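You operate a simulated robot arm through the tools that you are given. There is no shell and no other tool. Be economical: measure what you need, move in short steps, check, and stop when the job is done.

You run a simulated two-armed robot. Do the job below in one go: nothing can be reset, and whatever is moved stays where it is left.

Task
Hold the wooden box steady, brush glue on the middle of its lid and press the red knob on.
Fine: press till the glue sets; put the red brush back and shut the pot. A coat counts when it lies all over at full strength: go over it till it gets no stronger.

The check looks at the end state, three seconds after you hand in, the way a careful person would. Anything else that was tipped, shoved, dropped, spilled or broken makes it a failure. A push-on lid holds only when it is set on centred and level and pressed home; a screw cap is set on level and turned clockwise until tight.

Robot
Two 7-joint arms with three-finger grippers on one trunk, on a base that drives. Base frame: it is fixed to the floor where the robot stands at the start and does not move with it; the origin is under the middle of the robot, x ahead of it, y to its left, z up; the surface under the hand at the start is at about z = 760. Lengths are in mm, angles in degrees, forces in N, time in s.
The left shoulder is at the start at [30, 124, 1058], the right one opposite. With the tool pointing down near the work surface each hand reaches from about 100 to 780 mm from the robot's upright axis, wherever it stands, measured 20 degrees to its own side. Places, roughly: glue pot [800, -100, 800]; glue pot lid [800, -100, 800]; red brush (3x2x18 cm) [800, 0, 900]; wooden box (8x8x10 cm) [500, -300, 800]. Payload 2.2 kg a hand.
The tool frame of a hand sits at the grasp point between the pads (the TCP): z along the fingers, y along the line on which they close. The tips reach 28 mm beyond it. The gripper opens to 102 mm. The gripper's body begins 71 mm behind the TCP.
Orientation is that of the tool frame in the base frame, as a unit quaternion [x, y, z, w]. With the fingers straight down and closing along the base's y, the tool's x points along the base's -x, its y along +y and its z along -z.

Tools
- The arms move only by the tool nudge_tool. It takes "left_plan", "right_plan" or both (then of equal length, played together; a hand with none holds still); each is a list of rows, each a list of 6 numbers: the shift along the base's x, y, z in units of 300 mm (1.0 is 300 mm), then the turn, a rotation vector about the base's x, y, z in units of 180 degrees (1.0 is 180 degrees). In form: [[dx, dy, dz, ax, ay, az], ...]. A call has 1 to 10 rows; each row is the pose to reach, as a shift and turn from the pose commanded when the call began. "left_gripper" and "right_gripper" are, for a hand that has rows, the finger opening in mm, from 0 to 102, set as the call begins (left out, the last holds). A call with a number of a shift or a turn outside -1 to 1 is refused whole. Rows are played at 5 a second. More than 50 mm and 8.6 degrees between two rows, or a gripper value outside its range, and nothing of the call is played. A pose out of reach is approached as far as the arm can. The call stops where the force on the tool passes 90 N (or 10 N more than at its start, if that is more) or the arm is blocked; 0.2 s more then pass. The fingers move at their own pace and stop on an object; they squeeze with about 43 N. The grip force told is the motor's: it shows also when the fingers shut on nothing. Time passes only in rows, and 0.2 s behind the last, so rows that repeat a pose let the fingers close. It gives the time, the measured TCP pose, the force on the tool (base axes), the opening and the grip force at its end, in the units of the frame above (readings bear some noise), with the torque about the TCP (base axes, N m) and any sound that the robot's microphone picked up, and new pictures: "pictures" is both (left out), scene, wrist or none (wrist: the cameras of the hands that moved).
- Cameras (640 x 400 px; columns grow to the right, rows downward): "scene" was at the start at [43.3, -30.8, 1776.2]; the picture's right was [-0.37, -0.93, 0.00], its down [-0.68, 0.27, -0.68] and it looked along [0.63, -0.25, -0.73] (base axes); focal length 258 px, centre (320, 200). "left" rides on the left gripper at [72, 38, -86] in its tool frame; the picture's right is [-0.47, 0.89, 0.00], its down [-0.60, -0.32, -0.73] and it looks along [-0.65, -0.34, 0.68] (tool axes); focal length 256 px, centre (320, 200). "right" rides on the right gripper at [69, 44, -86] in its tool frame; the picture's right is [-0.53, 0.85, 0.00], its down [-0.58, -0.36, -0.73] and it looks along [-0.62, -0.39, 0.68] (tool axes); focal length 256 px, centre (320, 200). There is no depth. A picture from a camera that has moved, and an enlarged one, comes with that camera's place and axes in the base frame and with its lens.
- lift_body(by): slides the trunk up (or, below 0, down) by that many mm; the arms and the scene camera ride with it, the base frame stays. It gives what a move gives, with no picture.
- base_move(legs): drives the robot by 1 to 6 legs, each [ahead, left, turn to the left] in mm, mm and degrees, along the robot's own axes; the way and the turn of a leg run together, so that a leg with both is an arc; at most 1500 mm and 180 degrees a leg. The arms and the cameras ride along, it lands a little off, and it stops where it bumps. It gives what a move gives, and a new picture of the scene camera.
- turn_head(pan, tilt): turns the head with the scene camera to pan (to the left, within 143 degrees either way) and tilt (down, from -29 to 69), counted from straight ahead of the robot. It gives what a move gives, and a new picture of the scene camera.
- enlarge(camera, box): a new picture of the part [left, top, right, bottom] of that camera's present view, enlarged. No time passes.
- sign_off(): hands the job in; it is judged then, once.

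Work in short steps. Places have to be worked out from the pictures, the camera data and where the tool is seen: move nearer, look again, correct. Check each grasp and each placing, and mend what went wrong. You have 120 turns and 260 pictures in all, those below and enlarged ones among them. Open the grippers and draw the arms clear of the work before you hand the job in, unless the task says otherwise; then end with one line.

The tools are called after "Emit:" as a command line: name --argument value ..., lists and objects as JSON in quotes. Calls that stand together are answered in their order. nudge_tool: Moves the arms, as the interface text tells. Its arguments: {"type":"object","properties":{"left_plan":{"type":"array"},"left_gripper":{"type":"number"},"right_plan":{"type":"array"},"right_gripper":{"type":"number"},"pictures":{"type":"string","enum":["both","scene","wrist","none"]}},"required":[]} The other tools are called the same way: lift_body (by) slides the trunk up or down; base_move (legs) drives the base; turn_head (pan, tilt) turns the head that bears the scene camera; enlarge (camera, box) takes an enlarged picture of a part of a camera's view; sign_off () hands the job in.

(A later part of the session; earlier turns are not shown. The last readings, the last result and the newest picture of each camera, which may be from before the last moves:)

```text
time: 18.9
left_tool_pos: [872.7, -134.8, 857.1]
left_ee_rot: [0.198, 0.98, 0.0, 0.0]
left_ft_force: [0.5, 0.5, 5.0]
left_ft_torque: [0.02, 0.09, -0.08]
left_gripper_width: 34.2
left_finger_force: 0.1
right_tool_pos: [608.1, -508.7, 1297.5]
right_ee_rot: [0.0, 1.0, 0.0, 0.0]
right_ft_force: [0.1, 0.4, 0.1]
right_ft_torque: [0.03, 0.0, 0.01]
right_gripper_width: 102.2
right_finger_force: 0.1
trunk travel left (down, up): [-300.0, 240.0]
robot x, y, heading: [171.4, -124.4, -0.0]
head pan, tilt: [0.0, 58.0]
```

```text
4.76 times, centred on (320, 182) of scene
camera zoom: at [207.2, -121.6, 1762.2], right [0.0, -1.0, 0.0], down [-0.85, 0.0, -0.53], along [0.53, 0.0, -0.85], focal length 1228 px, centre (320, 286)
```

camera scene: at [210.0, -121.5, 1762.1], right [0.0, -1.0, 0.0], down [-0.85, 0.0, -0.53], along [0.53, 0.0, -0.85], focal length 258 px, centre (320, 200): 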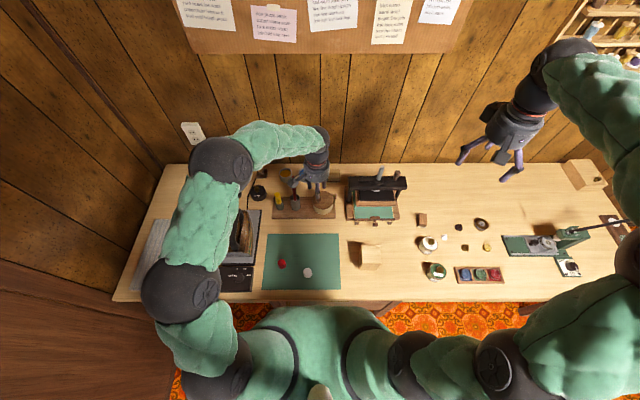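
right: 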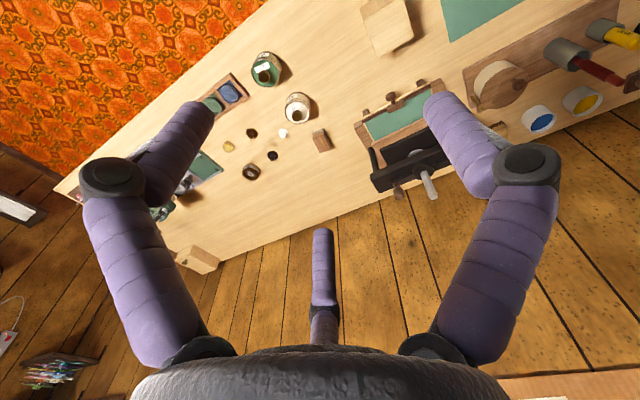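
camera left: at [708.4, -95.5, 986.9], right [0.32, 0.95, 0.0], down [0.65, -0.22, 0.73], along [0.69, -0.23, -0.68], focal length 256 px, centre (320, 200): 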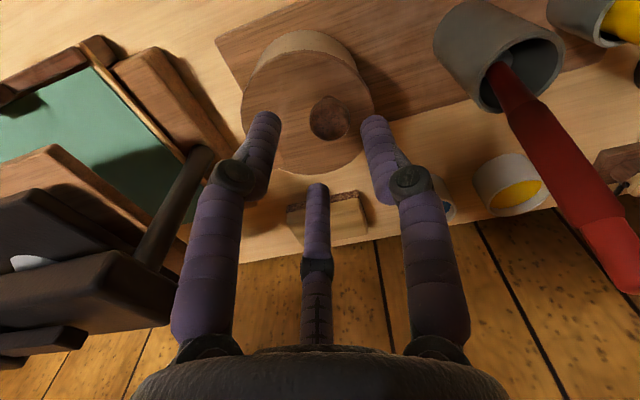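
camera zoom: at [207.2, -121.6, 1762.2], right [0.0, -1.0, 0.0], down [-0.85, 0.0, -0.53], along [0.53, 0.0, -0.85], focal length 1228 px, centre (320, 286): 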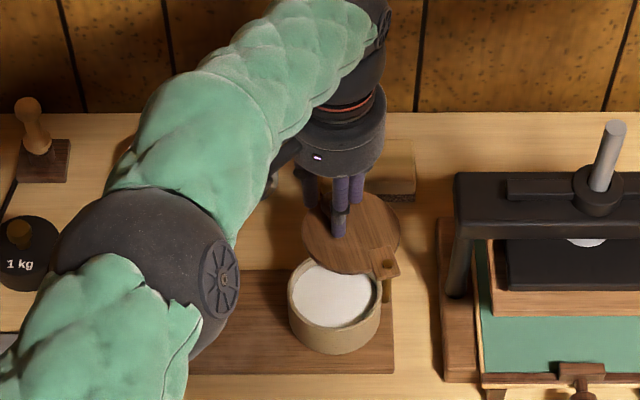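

The pot is open. I raise the hand straight up, then back it off.

Emit:
nudge_tool --left_plan '[[0, 0, 0.1, 0, 0, 0], [0, 0, 0.25, 0, 0, 0], [0, 0, 0.41, 0, 0, 0], [-0.08, -0.03, 0.52, 0, 0, 0], [-0.22, -0.03, 0.55, 0, 0, 0], [-0.36, -0.03, 0.55, 0, 0, 0.02], [-0.5, -0.02, 0.55, 0, 0, 0.06]]' --left_gripper 46 --pictures "both"

Emit:
enlarge --camera "scene" --box '[260, 140, 380, 224]'

```text
time: 20.5
left_tool_pos: [723.7, -144.6, 1020.0]
left_ee_rot: [0.105, 0.994, -0.001, 0.001]
left_ft_force: [-0.7, 0.4, 1.0]
left_ft_torque: [-0.01, 0.03, -0.01]
left_gripper_width: 46.1
left_finger_force: 0.2
right_tool_pos: [606.9, -508.5, 1298.4]
right_ee_rot: [0.0, 1.0, 0.001, -0.001]
right_ft_force: [-1.1, 0.5, -0.4]
right_ft_torque: [-0.03, -0.01, 0.02]
right_gripper_width: 101.8
right_finger_force: 0.1
trunk travel left (down, up): [-300.0, 240.0]
robot x, y, heading: [171.4, -119.0, 0.0]
head pan, tilt: [0.0, 58.0]
camera scene: at [206.1, -121.2, 1762.3], right [0.0, -1.0, 0.0], down [-0.85, 0.0, -0.53], along [0.53, 0.0, -0.85], focal length 258 px, centre (320, 200)
camera left: at [662.5, -91.6, 1107.1], right [0.64, 0.77, 0.0], down [0.52, -0.43, 0.73], along [0.56, -0.47, -0.68], focal length 256 px, centre (320, 200)
```

scene: 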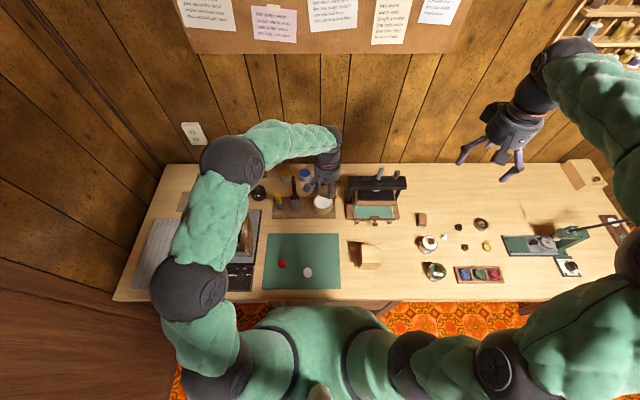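
left: 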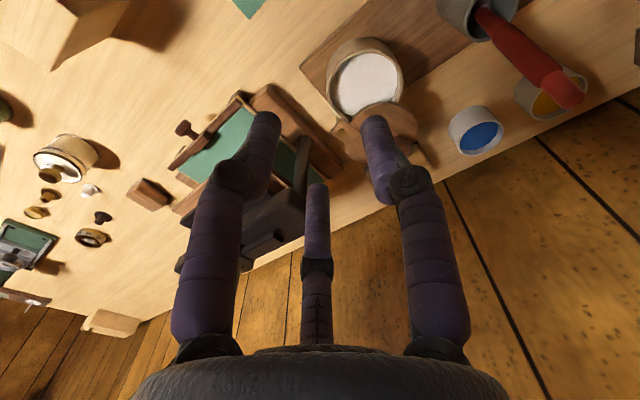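

```text
4.76 times, centred on (320, 182) of scene
camera zoom: at [206.1, -121.2, 1762.3], right [0.0, -1.0, 0.0], down [-0.85, 0.0, -0.53], along [0.53, 0.0, -0.85], focal length 1228 px, centre (320, 286)
```

zoom: 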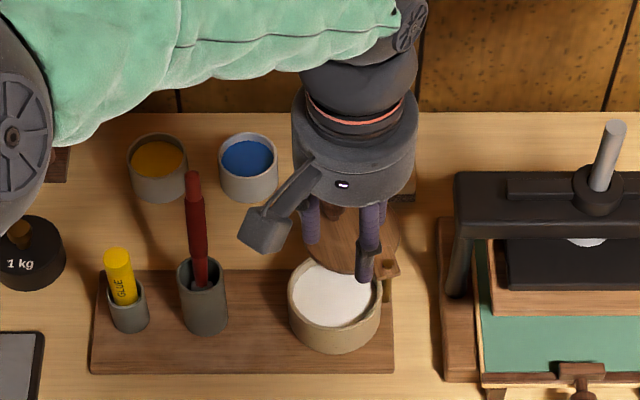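

Brush untouched. Now examine the box closely from the scene camera.

Emit:
enlarge --camera "scene" --box '[340, 232, 400, 276]'

Emit:
enlarge --camera "scene" --box '[260, 240, 340, 290]'

```text
9.09 times, centred on (370, 254) of scene
camera zoom: at [206.1, -121.2, 1762.3], right [0.0, -1.0, 0.0], down [-0.85, 0.0, -0.53], along [0.53, 0.0, -0.85], focal length 2345 px, centre (-134, -291)
```

zoom: 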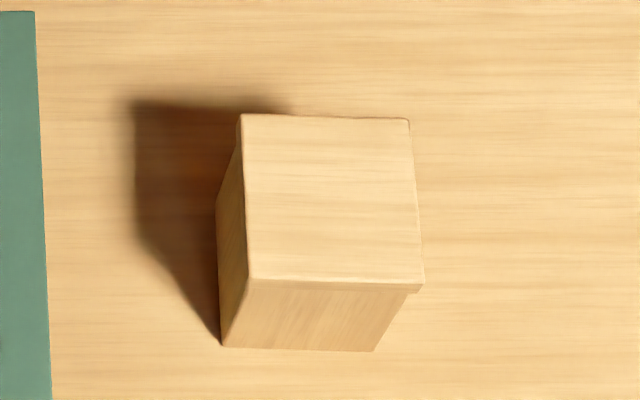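

```text
8.00 times, centred on (300, 265) of scene
camera zoom: at [206.1, -121.2, 1762.3], right [0.0, -1.0, 0.0], down [-0.85, 0.0, -0.53], along [0.53, 0.0, -0.85], focal length 2064 px, centre (480, -320)
```

zoom: 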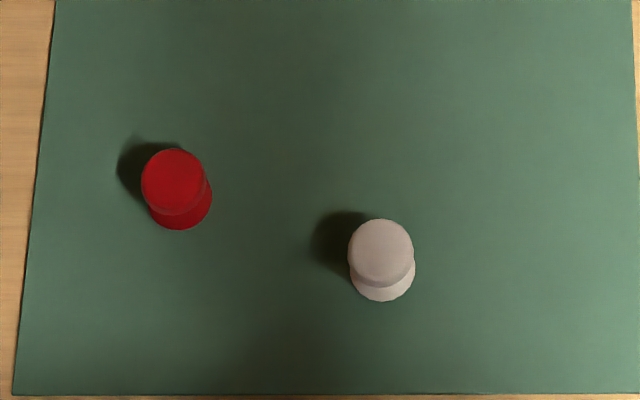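

The lid top is about 70×70 mm centred near [539,-307], z≈860, square to the table. I bring the right hand over in a pose tilted to the left so its jaws will clasp the box's front and back faces from the right side, leaving the lid free.

Emit:
nudge_tool --right_plan '[[-0.0133, 0.0133, -0.07, 0.0185, 0.0185, -0.0321], [-0.0267, 0.0267, -0.14, 0.0371, 0.0371, -0.0642], [-0.04, 0.04, -0.21, 0.0556, 0.0556, -0.0963], [-0.0533, 0.0533, -0.28, 0.0742, 0.0742, -0.1284], [-0.0667, 0.0667, -0.35, 0.0927, 0.0927, -0.1606], [-0.08, 0.08, -0.42, 0.1112, 0.1112, -0.1927], [-0.0933, 0.0933, -0.49, 0.1298, 0.1298, -0.2248]]' --right_gripper 102 --pictures "scene"

```text
time: 22.1
left_tool_pos: [726.5, -143.7, 1020.1]
left_ee_rot: [0.106, 0.994, 0.001, 0.0]
left_ft_force: [0.4, 0.1, -0.2]
left_ft_torque: [0.02, -0.03, 0.0]
left_gripper_width: 46.1
left_finger_force: 0.0
right_tool_pos: [580.9, -481.0, 1148.2]
right_ee_rot: [0.342, 0.897, 0.197, -0.198]
right_ft_force: [-0.1, -0.4, 0.4]
right_ft_torque: [0.01, 0.04, -0.01]
right_gripper_width: 101.9
right_finger_force: 0.1
trunk travel left (down, up): [-300.0, 240.0]
robot x, y, heading: [170.2, -122.7, -0.1]
head pan, tilt: [0.0, 58.0]
camera scene: at [208.0, -122.4, 1762.2], right [0.0, -1.0, 0.0], down [-0.85, 0.0, -0.53], along [0.53, 0.0, -0.85], focal length 258 px, centre (320, 200)
```

scene: 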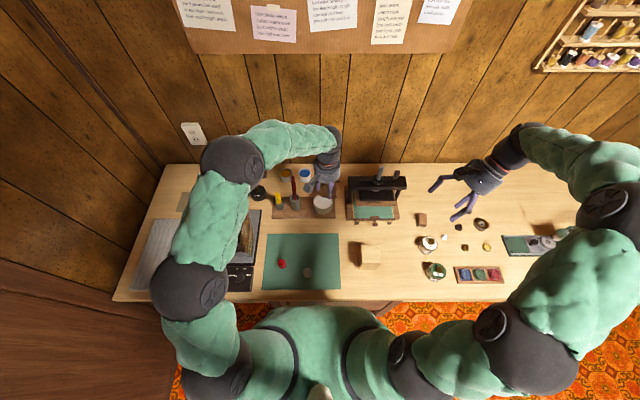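

Going well; continue turning and lowering to the pre-grasp point right of the box.

Emit:
nudge_tool --right_plan '[[-0.02, 0.029, -0.118, 0.0185, 0.0185, -0.0321], [-0.04, 0.058, -0.236, 0.0371, 0.0371, -0.0642], [-0.06, 0.087, -0.354, 0.0556, 0.0556, -0.0963], [-0.08, 0.116, -0.472, 0.0742, 0.0742, -0.1284], [-0.1, 0.145, -0.59, 0.0927, 0.0927, -0.1606], [-0.12, 0.174, -0.708, 0.1112, 0.1112, -0.1927], [-0.14, 0.203, -0.826, 0.1298, 0.1298, -0.2248]]' --pictures "both"

Emit:
enlarge --camera "scene" --box '[330, 180, 570, 330]'

```text
time: 23.7
left_tool_pos: [725.9, -145.2, 1018.2]
left_ee_rot: [0.105, 0.994, 0.001, 0.0]
left_ft_force: [-0.9, 0.5, -0.5]
left_ft_torque: [-0.01, -0.01, 0.01]
left_gripper_width: 45.9
left_finger_force: 0.1
right_tool_pos: [540.5, -421.0, 903.5]
right_ee_rot: [0.614, 0.611, 0.354, -0.354]
right_ft_force: [0.8, -0.2, -0.6]
right_ft_torque: [0.01, 0.03, 0.05]
right_gripper_width: 101.8
right_finger_force: 0.1
trunk travel left (down, up): [-300.0, 240.0]
robot x, y, heading: [168.6, -117.6, 0.1]
head pan, tilt: [0.0, 58.0]
camera scene: at [208.0, -122.6, 1762.2], right [0.0, -1.0, 0.0], down [-0.85, 0.0, -0.53], along [0.53, 0.0, -0.85], focal length 258 px, centre (320, 200)
camera right: at [584.6, -461.6, 1005.8], right [0.84, -0.27, -0.47], down [-0.37, -0.92, -0.13], along [-0.39, 0.28, -0.88], focal length 256 px, centre (320, 200)
```

scene: 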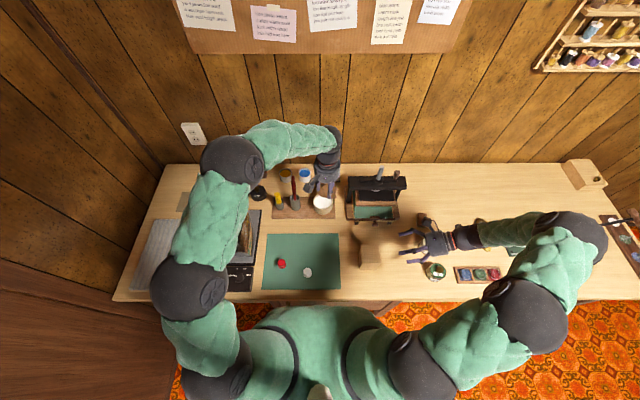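
right: 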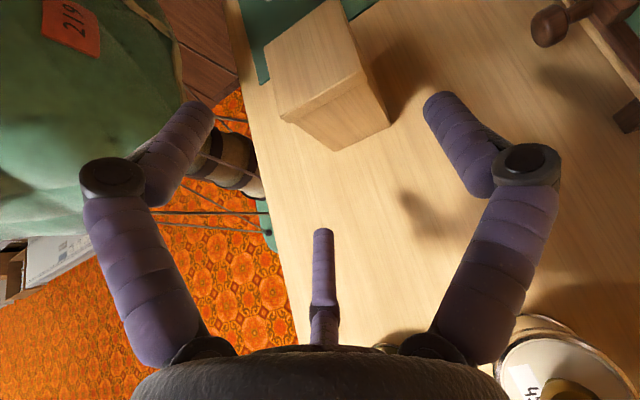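

```text
2.67 times, centred on (450, 255) of scene
camera zoom: at [208.0, -122.6, 1762.2], right [0.0, -1.0, 0.0], down [-0.85, 0.0, -0.53], along [0.53, 0.0, -0.85], focal length 688 px, centre (-27, 53)
```

zoom: 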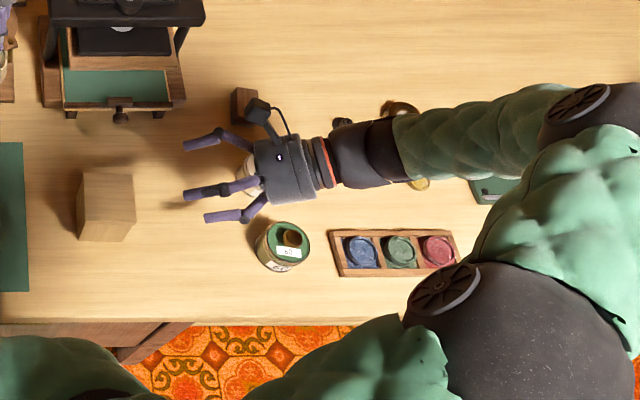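

Pose reached. Because of the three-jaw shape I shift slightly toward the robot in x, advance part of the way and look.

Emit:
nudge_tool --right_plan '[[-0.042, 0.02, -0.03, 0, 0, 0], [-0.042, 0.12, -0.12, 0, 0, 0], [-0.042, 0.18, -0.2, 0, 0, 0]]' --pictures "wrist"

Emit:
enlarge --camera "scene" --box '[340, 220, 440, 290]'

```text
time: 24.5
left_tool_pos: [725.4, -145.0, 1019.9]
left_ee_rot: [0.106, 0.994, -0.001, 0.0]
left_ft_force: [0.6, 0.2, -0.4]
left_ft_torque: [0.03, -0.01, -0.02]
left_gripper_width: 45.9
left_finger_force: 0.1
right_tool_pos: [525.2, -366.3, 843.1]
right_ee_rot: [0.613, 0.612, 0.353, -0.354]
right_ft_force: [-0.1, 0.0, 0.7]
right_ft_torque: [-0.03, 0.02, 0.01]
right_gripper_width: 101.8
right_finger_force: 0.0
trunk travel left (down, up): [-300.0, 240.0]
robot x, y, heading: [166.3, -119.6, -0.3]
head pan, tilt: [0.0, 58.0]
camera right: at [569.8, -405.1, 945.8], right [0.84, -0.27, -0.46], down [-0.37, -0.92, -0.13], along [-0.39, 0.28, -0.88], focal length 256 px, centre (320, 200)
```

right: 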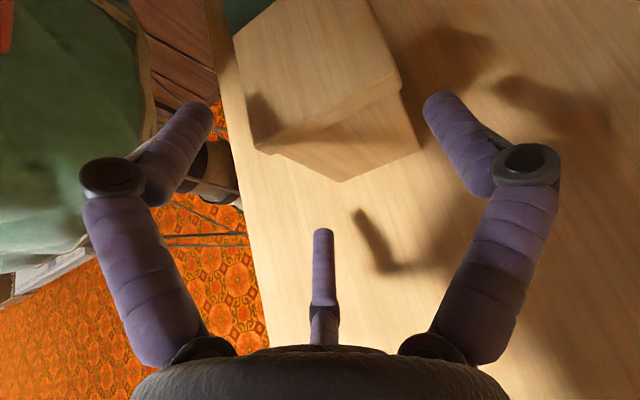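

```text
5.71 times, centred on (390, 255) of scene
camera zoom: at [207.5, -122.1, 1762.2], right [0.0, -1.0, 0.0], down [-0.85, 0.0, -0.53], along [0.53, 0.0, -0.85], focal length 1474 px, centre (-80, -114)
```

zoom: 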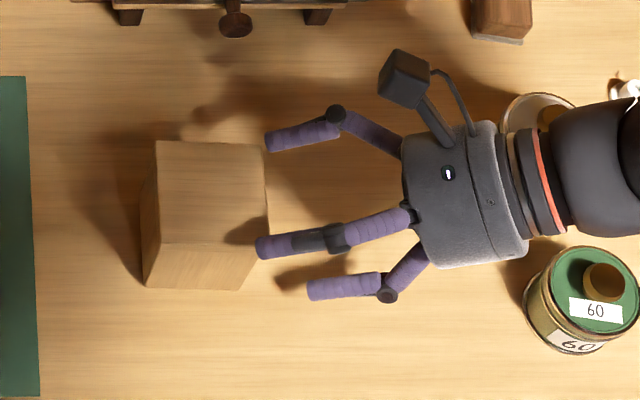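

The visible hand is a three-jaw one and this roll leaves barely any clearance. I back off and roll the hand 90° about its own axis, so two jaws will go along the front and back faces and the third below/beside.

Emit:
nudge_tool --right_plan '[[0.005, -0.02, 0.025, 0, 0.0394, -0.0227], [0.01, -0.06, 0.05, 0, 0.0787, -0.0455], [0.015, -0.1, 0.08, 0, 0.1181, -0.0682], [0.02, -0.14, 0.12, 0, 0.1574, -0.0909], [0.025, -0.18, 0.16, 0, 0.1968, -0.1136], [0.03, -0.2, 0.18, 0, 0.2362, -0.1364], [0.035, -0.2, 0.2, 0, 0.2755, -0.1591], [0.04, -0.2, 0.2, 0, 0.3149, -0.1818], [0.045, -0.2, 0.2, 0, 0.3542, -0.2045], [0.05, -0.2, 0.2, 0, 0.3936, -0.2273]]' --pictures "scene"

Emit:
nudge_tool --right_plan '[[0, 0, 0, 0, 0.0394, -0.0227]]' --pictures "wrist"

Emit:
enlarge --camera "scene" --box '[340, 190, 500, 302]'

```text
time: 26.7
left_tool_pos: [726.6, -143.8, 1020.3]
left_ee_rot: [0.105, 0.995, -0.001, 0.0]
left_ft_force: [-0.4, 0.1, -0.1]
left_ft_torque: [0.02, -0.02, -0.02]
left_gripper_width: 46.2
left_finger_force: 0.1
right_tool_pos: [540.8, -426.3, 903.0]
right_ee_rot: [0.864, 0.06, 0.034, -0.499]
right_ft_force: [-0.2, -0.2, -0.3]
right_ft_torque: [-0.03, -0.01, 0.02]
right_gripper_width: 101.9
right_finger_force: 0.1
trunk travel left (down, up): [-300.0, 240.0]
robot x, y, heading: [168.5, -120.1, -0.2]
head pan, tilt: [0.0, 58.0]
camera scene: at [207.7, -121.7, 1762.2], right [0.0, -1.0, 0.0], down [-0.85, 0.0, -0.53], along [0.53, 0.0, -0.85], focal length 258 px, centre (320, 200)
```

scene: 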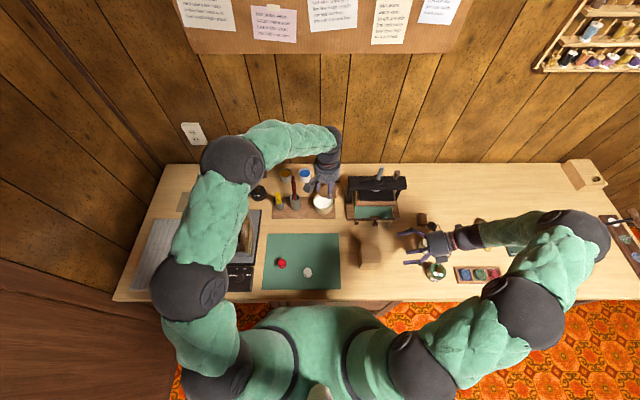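

```text
time: 27.1
left_tool_pos: [726.3, -144.6, 1019.9]
left_ee_rot: [0.105, 0.994, -0.001, 0.0]
left_ft_force: [-0.9, -1.0, 0.8]
left_ft_torque: [0.02, 0.05, 0.05]
left_gripper_width: 46.2
left_finger_force: 0.1
right_tool_pos: [541.0, -426.9, 901.5]
right_ee_rot: [0.866, -0.001, -0.001, -0.5]
right_ft_force: [-0.6, 0.0, -0.2]
right_ft_torque: [-0.03, 0.01, 0.01]
right_gripper_width: 102.0
right_finger_force: 0.1
trunk travel left (down, up): [-300.0, 240.0]
robot x, y, heading: [168.8, -121.4, 0.4]
head pan, tilt: [0.0, 58.0]
camera right: at [609.8, -521.4, 907.1], right [-0.54, -0.42, -0.73], down [-0.58, -0.45, 0.68], along [-0.62, 0.79, 0.0], focal length 256 px, centre (320, 200)
```

right: 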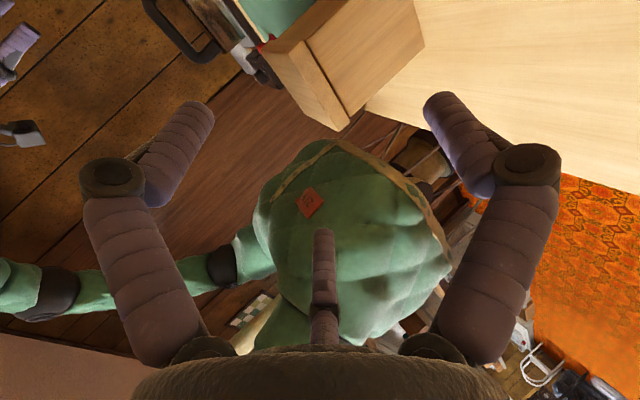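

```text
3.57 times, centred on (420, 246) of scene
camera zoom: at [207.7, -121.7, 1762.2], right [0.0, -1.0, 0.0], down [-0.85, 0.0, -0.53], along [0.53, 0.0, -0.85], focal length 921 px, centre (-37, 36)
```

zoom: 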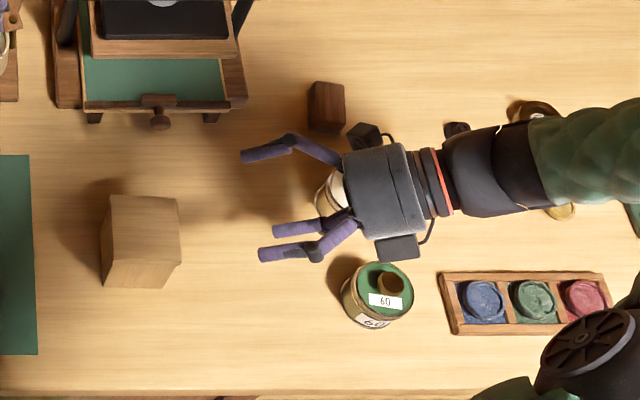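

The roll is as wanted. Advance so two jaws pass the front and back faces, third staying in front of the right face above the table.

Emit:
nudge_tool --right_plan '[[-0.003, 0.06, -0.1, 0, 0, 0], [-0.003, 0.14, -0.18, 0, 0, 0], [-0.003, 0.2, -0.212, 0, 0, 0]]' --pictures "wrist"

Emit:
enlarge --camera "scene" --box '[340, 220, 440, 290]'

```text
time: 27.9
left_tool_pos: [726.5, -144.0, 1018.9]
left_ee_rot: [0.106, 0.994, -0.001, 0.0]
left_ft_force: [1.2, 0.7, -0.6]
left_ft_torque: [0.01, 0.01, 0.01]
left_gripper_width: 46.1
left_finger_force: 0.0
right_tool_pos: [540.6, -364.5, 839.5]
right_ee_rot: [0.866, -0.001, 0.0, -0.5]
right_ft_force: [-0.3, 0.8, 0.0]
right_ft_torque: [0.0, 0.0, 0.02]
right_gripper_width: 101.8
right_finger_force: 0.0
trunk travel left (down, up): [-300.0, 240.0]
robot x, y, heading: [171.6, -120.1, -0.3]
head pan, tilt: [0.0, 58.0]
camera right: at [609.3, -460.3, 843.7], right [-0.54, -0.42, -0.73], down [-0.58, -0.45, 0.68], along [-0.62, 0.79, 0.0], focal length 256 px, centre (320, 200)
```

right: 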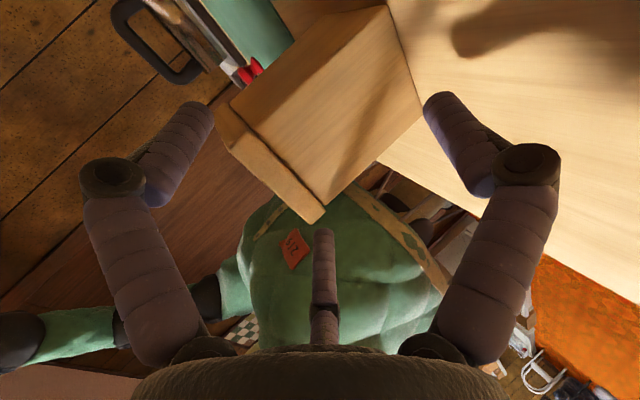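

```text
5.71 times, centred on (390, 255) of scene
camera zoom: at [208.0, -121.4, 1762.2], right [0.0, -1.0, 0.0], down [-0.85, 0.0, -0.53], along [0.53, 0.0, -0.85], focal length 1474 px, centre (-80, -114)
```

zoom: 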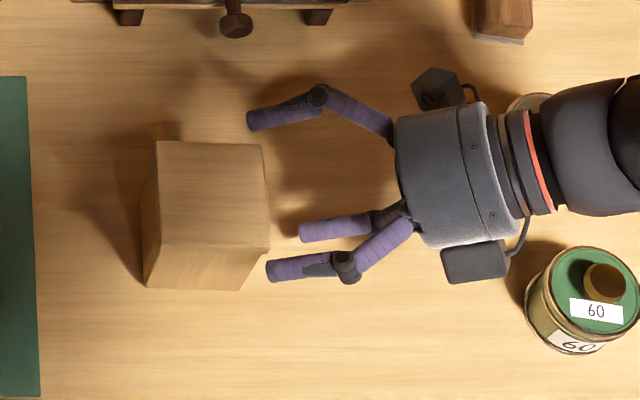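

Well centred. Advance the last 20 mm.

Emit:
nudge_tool --right_plan '[[0, 0.035, 0, 0, 0, 0], [0, 0.067, 0, 0, 0, 0]]' --pictures "wrist"

Emit:
enlarge --camera "scene" --box '[340, 220, 440, 290]'

```text
time: 28.5
left_tool_pos: [725.4, -144.9, 1019.4]
left_ee_rot: [0.106, 0.994, -0.001, 0.0]
left_ft_force: [0.6, -0.7, -0.5]
left_ft_torque: [-0.02, -0.01, -0.02]
left_gripper_width: 45.9
left_finger_force: 0.1
right_tool_pos: [540.6, -344.6, 840.0]
right_ee_rot: [0.866, -0.001, 0.0, -0.5]
right_ft_force: [0.0, -0.6, -1.1]
right_ft_torque: [0.01, 0.01, 0.02]
right_gripper_width: 102.0
right_finger_force: 0.1
trunk travel left (down, up): [-300.0, 240.0]
robot x, y, heading: [166.8, -117.2, -0.0]
head pan, tilt: [0.0, 58.0]
camera right: at [609.5, -440.9, 844.6], right [-0.54, -0.42, -0.73], down [-0.58, -0.45, 0.68], along [-0.62, 0.79, 0.0], focal length 256 px, centre (320, 200)
```

right: 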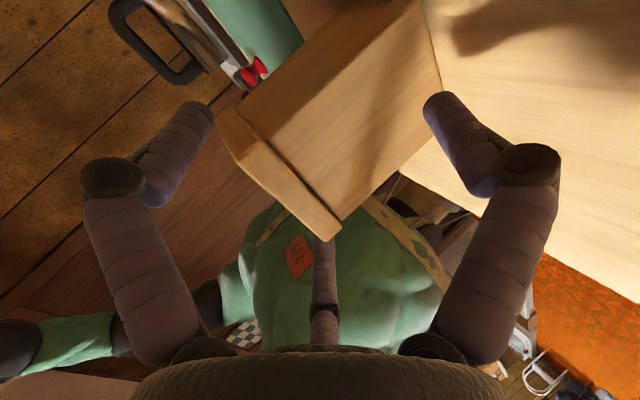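

```text
5.71 times, centred on (390, 255) of scene
camera zoom: at [207.5, -121.5, 1762.2], right [0.0, -1.0, 0.0], down [-0.85, 0.0, -0.53], along [0.53, 0.0, -0.85], focal length 1474 px, centre (-80, -114)
```

zoom: 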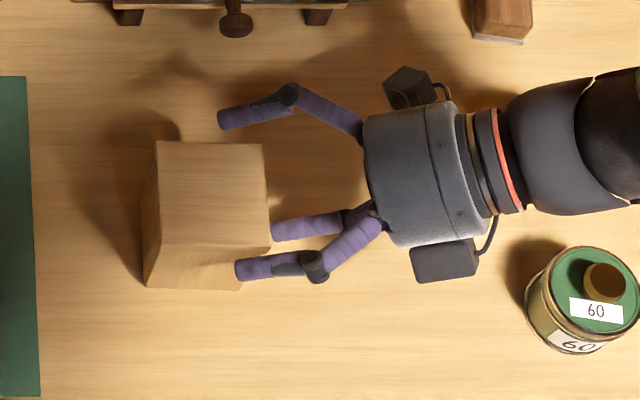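

No contact yet. Close the right gripper gently on the box.

Emit:
nudge_tool --right_plan '[[0, 0, 0, 0, 0, 0], [0, 0, 0, 0, 0, 0]]' --right_gripper 60 --pictures "wrist"

Emit:
enlarge --camera "scene" --box '[340, 220, 440, 290]'

```text
time: 29.1
left_tool_pos: [725.1, -144.1, 1020.5]
left_ee_rot: [0.105, 0.994, -0.001, 0.0]
left_ft_force: [0.9, 0.6, 0.5]
left_ft_torque: [0.0, 0.01, 0.0]
left_gripper_width: 46.2
left_finger_force: 0.1
right_tool_pos: [541.5, -343.9, 841.8]
right_ee_rot: [0.866, -0.001, 0.0, -0.5]
right_ft_force: [0.7, 0.7, 6.1]
right_ft_torque: [0.36, -0.14, -0.05]
right_gripper_width: 82.4
right_finger_force: 16.5
trunk travel left (down, up): [-300.0, 240.0]
robot x, y, heading: [170.3, -121.0, -0.1]
head pan, tilt: [0.0, 58.0]
camera right: at [609.4, -441.0, 844.9], right [-0.54, -0.42, -0.73], down [-0.58, -0.45, 0.68], along [-0.62, 0.79, 0.0], focal length 256 px, centre (320, 200)
```

right: 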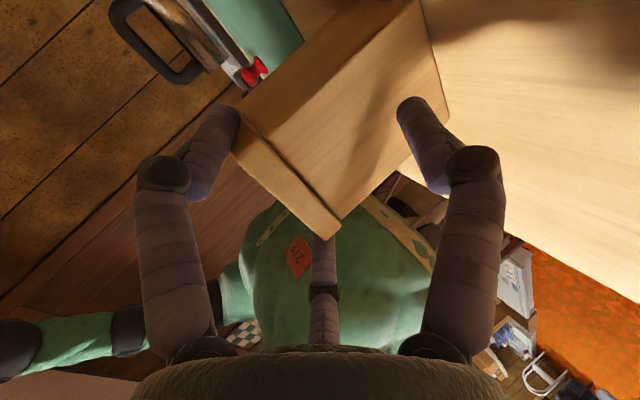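

```text
5.71 times, centred on (390, 255) of scene
camera zoom: at [207.4, -121.5, 1762.3], right [0.0, -1.0, 0.0], down [-0.85, 0.0, -0.53], along [0.53, 0.0, -0.85], focal length 1474 px, centre (-80, -114)
```

zoom: 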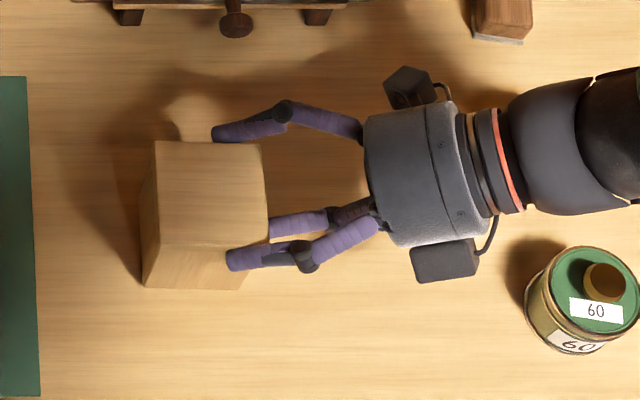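

The jaws stopped on the lid rim at 82 mm: the box is held. Now I bring the left hand to view the brush, whose lean I must measure.

Emit:
nudge_tool --left_plan '[[-0.03, 0.12, 0, 0, 0, 0.015], [-0.06, 0.26, -0.03, 0, 0, 0.03], [-0.09, 0.4, -0.06, 0, 0, 0.045], [-0.09, 0.52, -0.09, 0, 0, 0.06], [-0.087, 0.62, -0.15, 0, 0, 0.067]]' --left_gripper 60 --pictures "wrist"

Emit:
enlarge --camera "left" --box '[240, 60, 440, 260]'

Emit:
enlarge --camera "scene" --box '[260, 150, 360, 220]'

```text
time: 30.3
left_tool_pos: [696.1, 44.2, 973.7]
left_ee_rot: [0.0, 1.0, -0.001, 0.0]
left_ft_force: [-0.2, 0.0, -0.6]
left_ft_torque: [-0.02, -0.02, 0.01]
left_gripper_width: 60.1
left_finger_force: 0.2
right_tool_pos: [540.1, -344.6, 839.8]
right_ee_rot: [0.866, -0.001, -0.001, -0.5]
right_ft_force: [2.0, 0.7, 8.7]
right_ft_torque: [0.39, -0.16, -0.09]
right_gripper_width: 82.2
right_finger_force: 16.8
trunk travel left (down, up): [-300.0, 240.0]
robot x, y, heading: [169.1, -119.5, 0.0]
head pan, tilt: [0.0, 58.0]
camera left: at [624.0, 81.9, 1060.5], right [0.47, 0.89, 0.0], down [0.6, -0.32, 0.73], along [0.65, -0.34, -0.68], focal length 256 px, centre (320, 200)
```

left: 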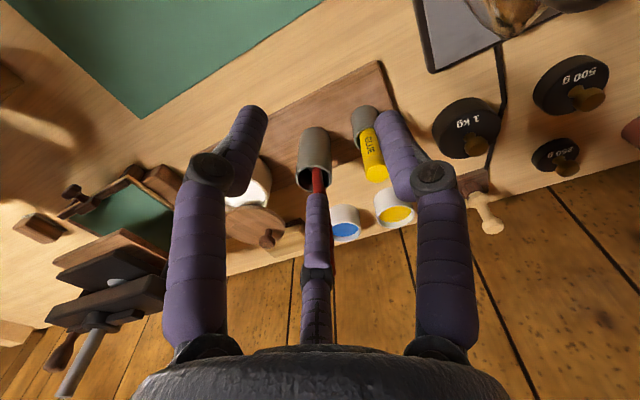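

```text
2.00 times, centred on (340, 160) of left
camera zoom: at [624.0, 81.9, 1060.5], right [0.47, 0.89, 0.0], down [0.6, -0.32, 0.73], along [0.65, -0.34, -0.68], focal length 512 px, centre (280, 280)
```

zoom: 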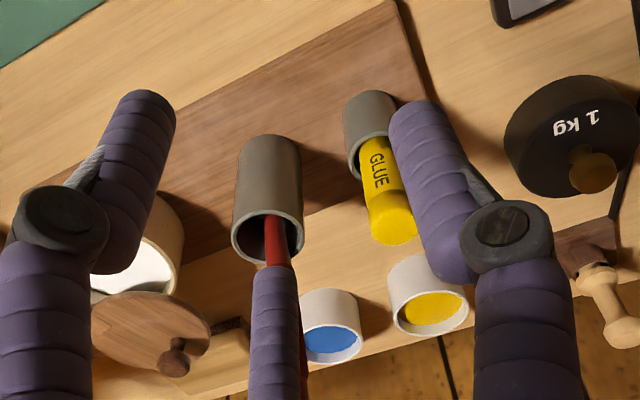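

```text
5.71 times, centred on (310, 185) of scene
camera zoom: at [207.2, -120.7, 1762.2], right [0.0, -1.0, 0.0], down [-0.85, 0.0, -0.53], along [0.53, 0.0, -0.85], focal length 1474 px, centre (377, 286)
```

zoom: 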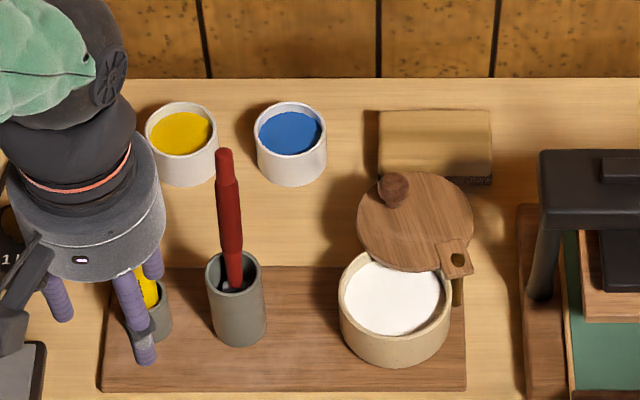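

Brush handle: about [803,-17.5] at z≈925, leaning slightly back, top z≈965; cup rim centre [793,-15,847]. I go up, over it, and stop above for a look.

Emit:
nudge_tool --left_plan '[[0, 0, 0.15, 0, 0, 0], [0.05, -0.03, 0.27, 0, 0.01, 0], [0.16, -0.1, 0.29, 0, 0.02, 0], [0.27, -0.17, 0.29, 0, 0.03, 0], [0.357, -0.205, 0.25, 0, 0.03, 0]]' --pictures "wrist"

Emit:
enlarge --camera "scene" --box '[260, 150, 360, 220]'

```text
time: 31.5
left_tool_pos: [802.2, -21.1, 1053.0]
left_ee_rot: [0.0, 0.999, -0.001, -0.048]
left_ft_force: [0.6, -0.1, 0.4]
left_ft_torque: [0.0, 0.0, 0.01]
left_gripper_width: 60.1
left_finger_force: 0.1
right_tool_pos: [540.1, -345.1, 840.1]
right_ee_rot: [0.867, -0.002, -0.001, -0.499]
right_ft_force: [-1.1, 1.5, 4.9]
right_ft_torque: [0.33, -0.12, 0.11]
right_gripper_width: 82.1
right_finger_force: 16.7
trunk travel left (down, up): [-300.0, 240.0]
robot x, y, heading: [168.9, -122.4, -0.4]
head pan, tilt: [0.0, 58.0]
camera left: at [738.9, 16.8, 1146.2], right [0.46, 0.89, -0.04], down [0.67, -0.32, 0.67], along [0.58, -0.34, -0.74], focal length 256 px, centre (320, 200)
```

left: 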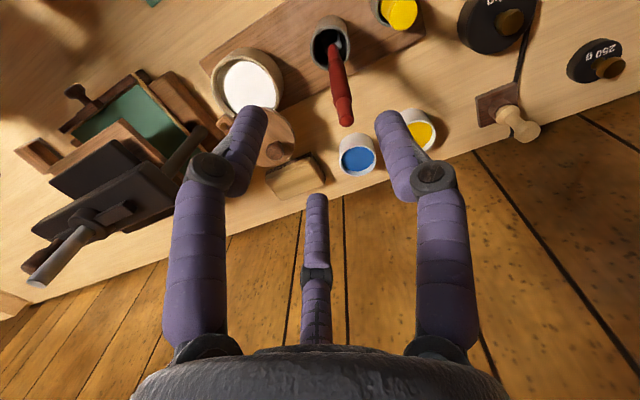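

```text
5.71 times, centred on (310, 185) of scene
camera zoom: at [207.5, -121.5, 1762.2], right [0.0, -1.0, 0.0], down [-0.85, 0.0, -0.53], along [0.53, 0.0, -0.85], focal length 1474 px, centre (377, 286)
```

zoom: 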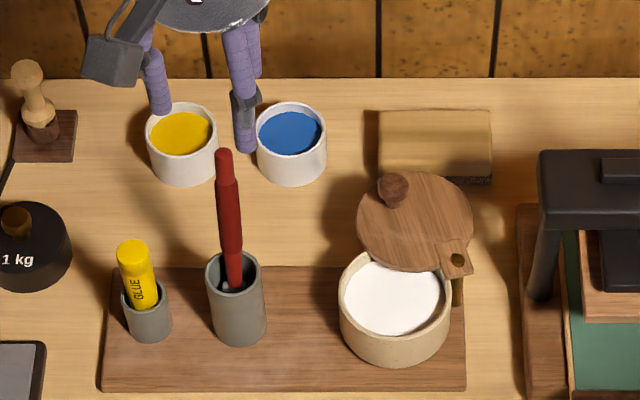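

Triangulated brush top: [828,-15,939], so it leans about 15° backward. I match the hand's tilt to it and line up along its axis.

Emit:
nudge_tool --left_plan '[[0.07, 0.01, 0, 0, 0.03, 0], [0.142, 0.012, -0.08, 0, 0.057, 0], [0.142, 0.012, -0.16, 0, 0.057, 0]]' --pictures "wrist"

Emit:
enlarge --camera "scene" --box '[260, 150, 360, 220]'

```text
time: 32.3
left_tool_pos: [844.4, -17.1, 1003.7]
left_ee_rot: [0.0, 0.991, -0.001, -0.136]
left_ft_force: [-0.1, -0.6, -0.7]
left_ft_torque: [0.02, 0.0, -0.03]
left_gripper_width: 59.7
left_finger_force: 0.1
right_tool_pos: [538.6, -344.8, 840.0]
right_ee_rot: [0.867, -0.001, 0.0, -0.499]
right_ft_force: [-0.5, 1.2, 3.8]
right_ft_torque: [0.38, -0.05, 0.0]
right_gripper_width: 82.0
right_finger_force: 16.4
trunk travel left (down, up): [-300.0, 240.0]
robot x, y, heading: [168.4, -120.8, 0.1]
head pan, tilt: [0.0, 58.0]
camera left: at [798.0, 21.6, 1107.1], right [0.45, 0.89, -0.13], down [0.78, -0.32, 0.54], along [0.44, -0.34, -0.83], focal length 256 px, centre (320, 200)
```

left: 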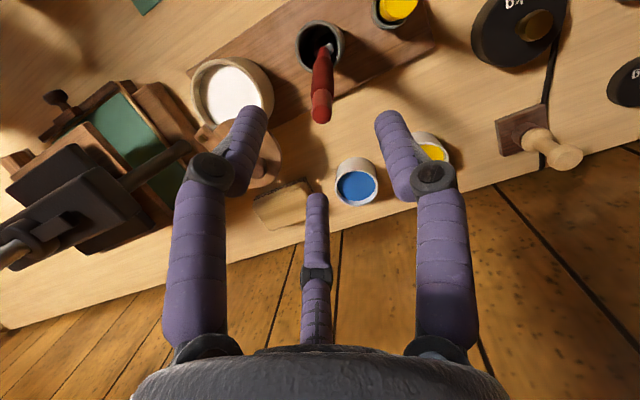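

```text
5.71 times, centred on (310, 185) of scene
camera zoom: at [207.2, -121.1, 1762.2], right [0.0, -1.0, 0.0], down [-0.85, 0.0, -0.53], along [0.53, 0.0, -0.85], focal length 1474 px, centre (377, 286)
```

zoom: 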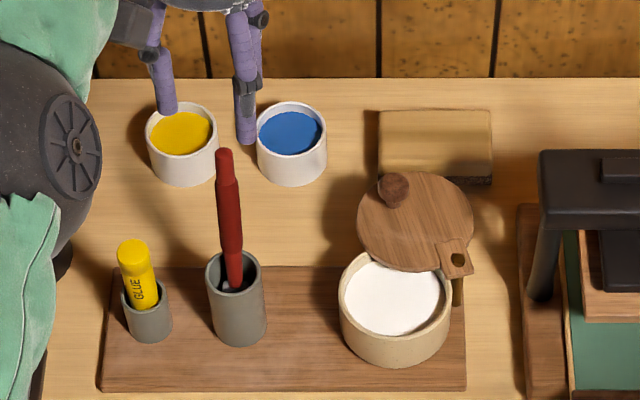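

The brush lies on the hand's axis. Slide down along the axis and then close on the handle.

Emit:
nudge_tool --left_plan '[[-0.03, 0.002, -0.107, 0, 0, 0], [-0.06, 0.004, -0.214, 0, 0, 0], [-0.09, 0.004, -0.32, 0, 0, 0]]' --pictures "wrist"

Emit:
enlarge --camera "scene" --box '[260, 150, 360, 220]'

```text
time: 33.1
left_tool_pos: [817.7, -13.5, 904.3]
left_ee_rot: [0.0, 0.991, -0.001, -0.135]
left_ft_force: [0.2, 0.1, 0.4]
left_ft_torque: [0.0, 0.0, 0.01]
left_gripper_width: 59.6
left_finger_force: 0.0
right_tool_pos: [540.9, -345.2, 840.4]
right_ee_rot: [0.866, -0.001, -0.001, -0.5]
right_ft_force: [0.8, 0.4, 2.4]
right_ft_torque: [0.14, -0.19, -0.03]
right_gripper_width: 81.9
right_finger_force: 16.6
trunk travel left (down, up): [-300.0, 240.0]
robot x, y, heading: [171.1, -122.2, 0.0]
head pan, tilt: [0.0, 58.0]
camera left: at [772.0, 24.2, 1009.1], right [0.45, 0.89, -0.13], down [0.78, -0.32, 0.54], along [0.44, -0.34, -0.83], focal length 256 px, centre (320, 200)
```

left: 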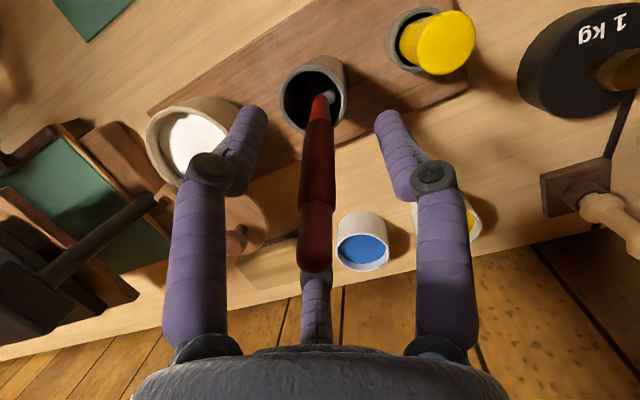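

```text
5.71 times, centred on (310, 185) of scene
camera zoom: at [207.5, -121.3, 1762.2], right [0.0, -1.0, 0.0], down [-0.85, 0.0, -0.53], along [0.53, 0.0, -0.85], focal length 1474 px, centre (377, 286)
```

zoom: 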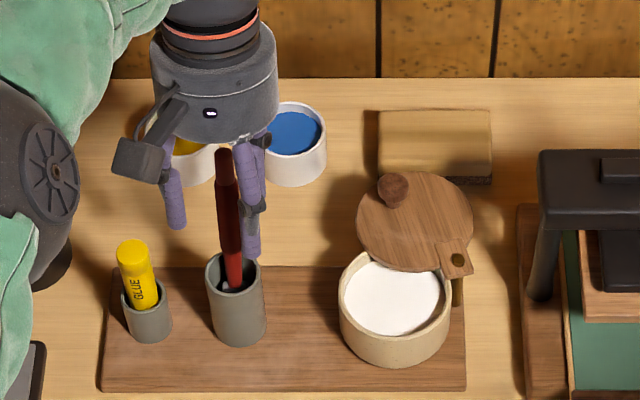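

Handle is central in the jaws. Close, then lift along the brush axis a little to test.

Emit:
nudge_tool --left_plan '[[0, 0, 0, 0, 0, 0], [0, 0, 0, 0, 0, 0], [0, 0, 0, 0, 0, 0]]' --left_gripper 0 --pictures "none"

Emit:
nudge_tool --left_plan '[[0.02, 0, 0.07, 0, 0, 0], [0.045, 0, 0.16, 0, 0, 0], [0.08, 0, 0.29, 0, 0, 0]]' --pictures "wrist"

Emit:
enlarge --camera "scene" --box '[260, 150, 360, 220]'

```text
time: 33.9
left_tool_pos: [817.6, -15.1, 906.0]
left_ee_rot: [0.0, 0.991, 0.0, -0.136]
left_ft_force: [0.3, -0.2, 0.5]
left_ft_torque: [0.0, -0.01, 0.0]
left_gripper_width: 14.4
left_finger_force: 40.7
right_tool_pos: [540.9, -344.9, 841.1]
right_ee_rot: [0.866, 0.0, 0.0, -0.5]
right_ft_force: [0.6, -1.2, 1.9]
right_ft_torque: [0.08, -0.12, -0.05]
right_gripper_width: 82.0
right_finger_force: 16.0
trunk travel left (down, up): [-300.0, 240.0]
robot x, y, heading: [169.7, -119.8, 0.0]
head pan, tilt: [0.0, 58.0]
```

```text
time: 34.7
left_tool_pos: [842.2, -12.6, 994.3]
left_ee_rot: [0.0, 0.991, 0.001, -0.135]
left_ft_force: [0.3, 0.2, -1.5]
left_ft_torque: [0.02, 0.01, -0.04]
left_gripper_width: 14.6
left_finger_force: 41.0
right_tool_pos: [540.5, -345.6, 838.5]
right_ee_rot: [0.866, -0.001, 0.0, -0.5]
right_ft_force: [-2.1, -1.6, 4.1]
right_ft_torque: [-0.05, -0.05, -0.02]
right_gripper_width: 81.8
right_finger_force: 16.0
trunk travel left (down, up): [-300.0, 240.0]
robot x, y, heading: [170.6, -120.9, -0.1]
head pan, tilt: [0.0, 58.0]
camera left: at [796.8, 25.2, 1097.9], right [0.45, 0.89, -0.13], down [0.78, -0.32, 0.54], along [0.44, -0.34, -0.83], focal length 256 px, centre (320, 200)
```

left: 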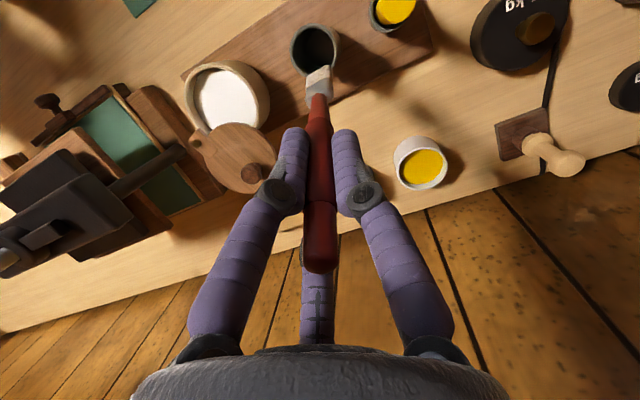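

```text
5.71 times, centred on (310, 185) of scene
camera zoom: at [207.4, -121.7, 1762.2], right [0.0, -1.0, 0.0], down [-0.85, 0.0, -0.53], along [0.53, 0.0, -0.85], focal length 1474 px, centre (377, 286)
```

zoom: 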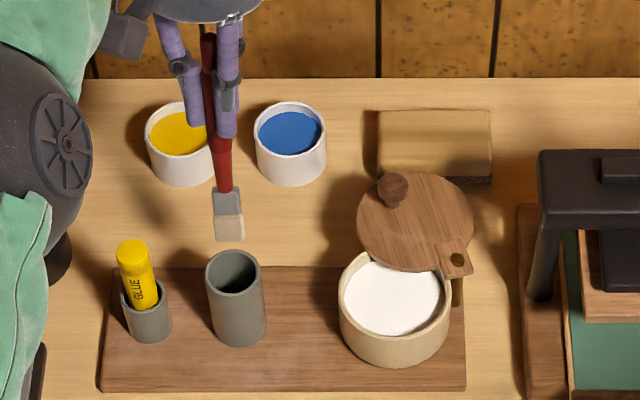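

Brush is out (tip ≈133 mm beyond the TCP). I set it upright and carry it over the open pot.

Emit:
nudge_tool --left_plan '[[-0.03, -0.03, 0.05, 0, -0.025, 0], [-0.1, -0.15, 0.05, 0, -0.055, 0], [-0.16, -0.28, 0.05, 0, -0.0866, 0], [-0.207, -0.407, 0.05, 0, -0.0866, 0], [-0.207, -0.407, 0.0, 0, -0.0866, 0]]' --pictures "wrist"

Emit:
enlarge --camera "scene" --box '[270, 150, 370, 220]'

```text
time: 35.9
left_tool_pos: [784.7, -134.4, 993.2]
left_ee_rot: [0.0, 1.0, -0.001, 0.0]
left_ft_force: [0.2, 0.7, 0.1]
left_ft_torque: [0.0, 0.03, -0.01]
left_gripper_width: 14.5
left_finger_force: 40.9
right_tool_pos: [541.3, -343.7, 840.6]
right_ee_rot: [0.866, -0.002, 0.0, -0.5]
right_ft_force: [0.4, 1.1, 2.0]
right_ft_torque: [0.2, -0.12, 0.03]
right_gripper_width: 82.1
right_finger_force: 16.1
trunk travel left (down, up): [-300.0, 240.0]
robot x, y, heading: [168.1, -120.5, 0.1]
head pan, tilt: [0.0, 58.0]
camera left: at [712.6, -96.2, 1080.6], right [0.46, 0.89, 0.0], down [0.6, -0.32, 0.73], along [0.65, -0.34, -0.68], focal length 256 px, centre (320, 200)
```

left: 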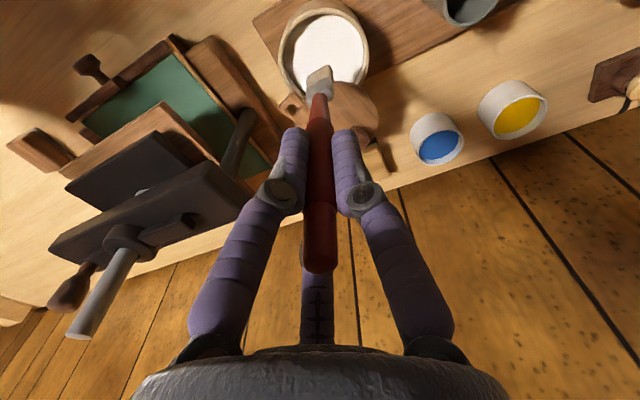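

```text
5.71 times, centred on (320, 185) of scene
camera zoom: at [207.9, -120.9, 1762.2], right [0.0, -1.0, 0.0], down [-0.85, 0.0, -0.53], along [0.53, 0.0, -0.85], focal length 1474 px, centre (320, 286)
```

zoom: 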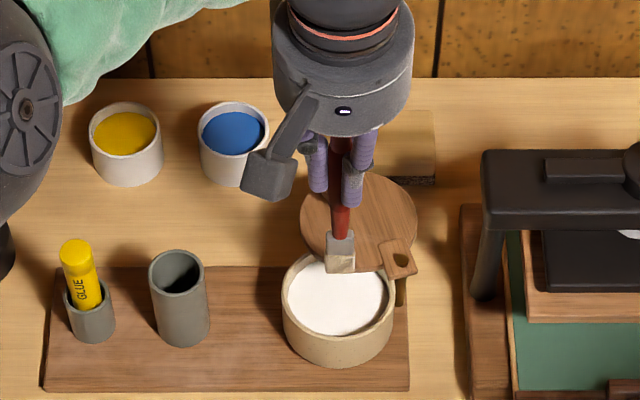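

Over the glue. Shift slightly to the mouth's open middle and lower the bristles in.

Emit:
nudge_tool --left_plan '[[-0.02, 0.01, -0.05, 0, 0, 0], [-0.02, 0.01, -0.13, 0, 0, 0], [-0.02, 0.01, -0.19, 0, 0, 0]]' --pictures "wrist"

Emit:
enlarge --camera "scene" --box '[290, 165, 350, 207]'

```text
time: 36.7
left_tool_pos: [776.6, -129.9, 940.8]
left_ee_rot: [0.0, 1.0, -0.001, 0.003]
left_ft_force: [-4.8, 0.1, 20.8]
left_ft_torque: [0.27, 0.59, -0.01]
left_gripper_width: 14.7
left_finger_force: 40.2
right_tool_pos: [538.1, -345.4, 840.5]
right_ee_rot: [0.866, -0.001, 0.0, -0.5]
right_ft_force: [-0.1, 0.7, -0.4]
right_ft_torque: [-0.09, -0.01, -0.01]
right_gripper_width: 82.0
right_finger_force: 16.1
trunk travel left (down, up): [-300.0, 240.0]
robot x, y, heading: [173.2, -118.0, -0.1]
head pan, tilt: [0.0, 58.0]
camera left: at [703.8, -90.5, 1027.4], right [0.46, 0.89, 0.0], down [0.6, -0.31, 0.74], along [0.65, -0.34, -0.68], focal length 256 px, centre (320, 200)
```

left: 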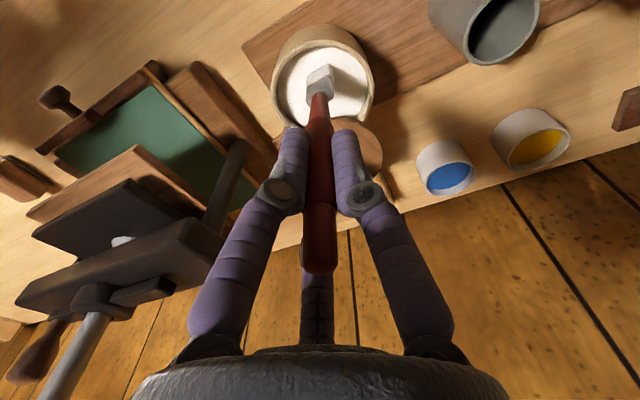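

```text
9.52 times, centred on (320, 186) of scene
camera zoom: at [203.7, -121.4, 1762.6], right [0.0, -1.0, 0.0], down [-0.85, 0.0, -0.53], along [0.53, 0.0, -0.85], focal length 2457 px, centre (320, 333)
```

zoom: 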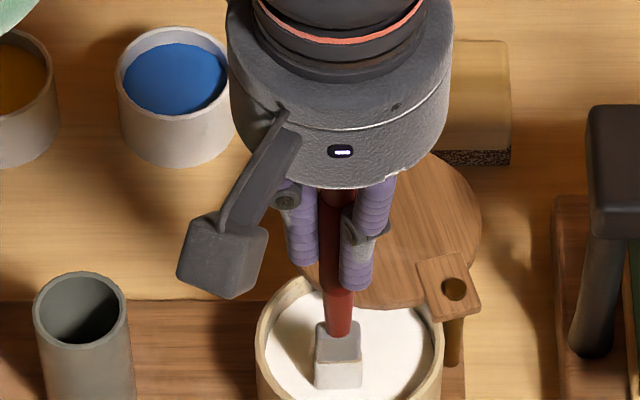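

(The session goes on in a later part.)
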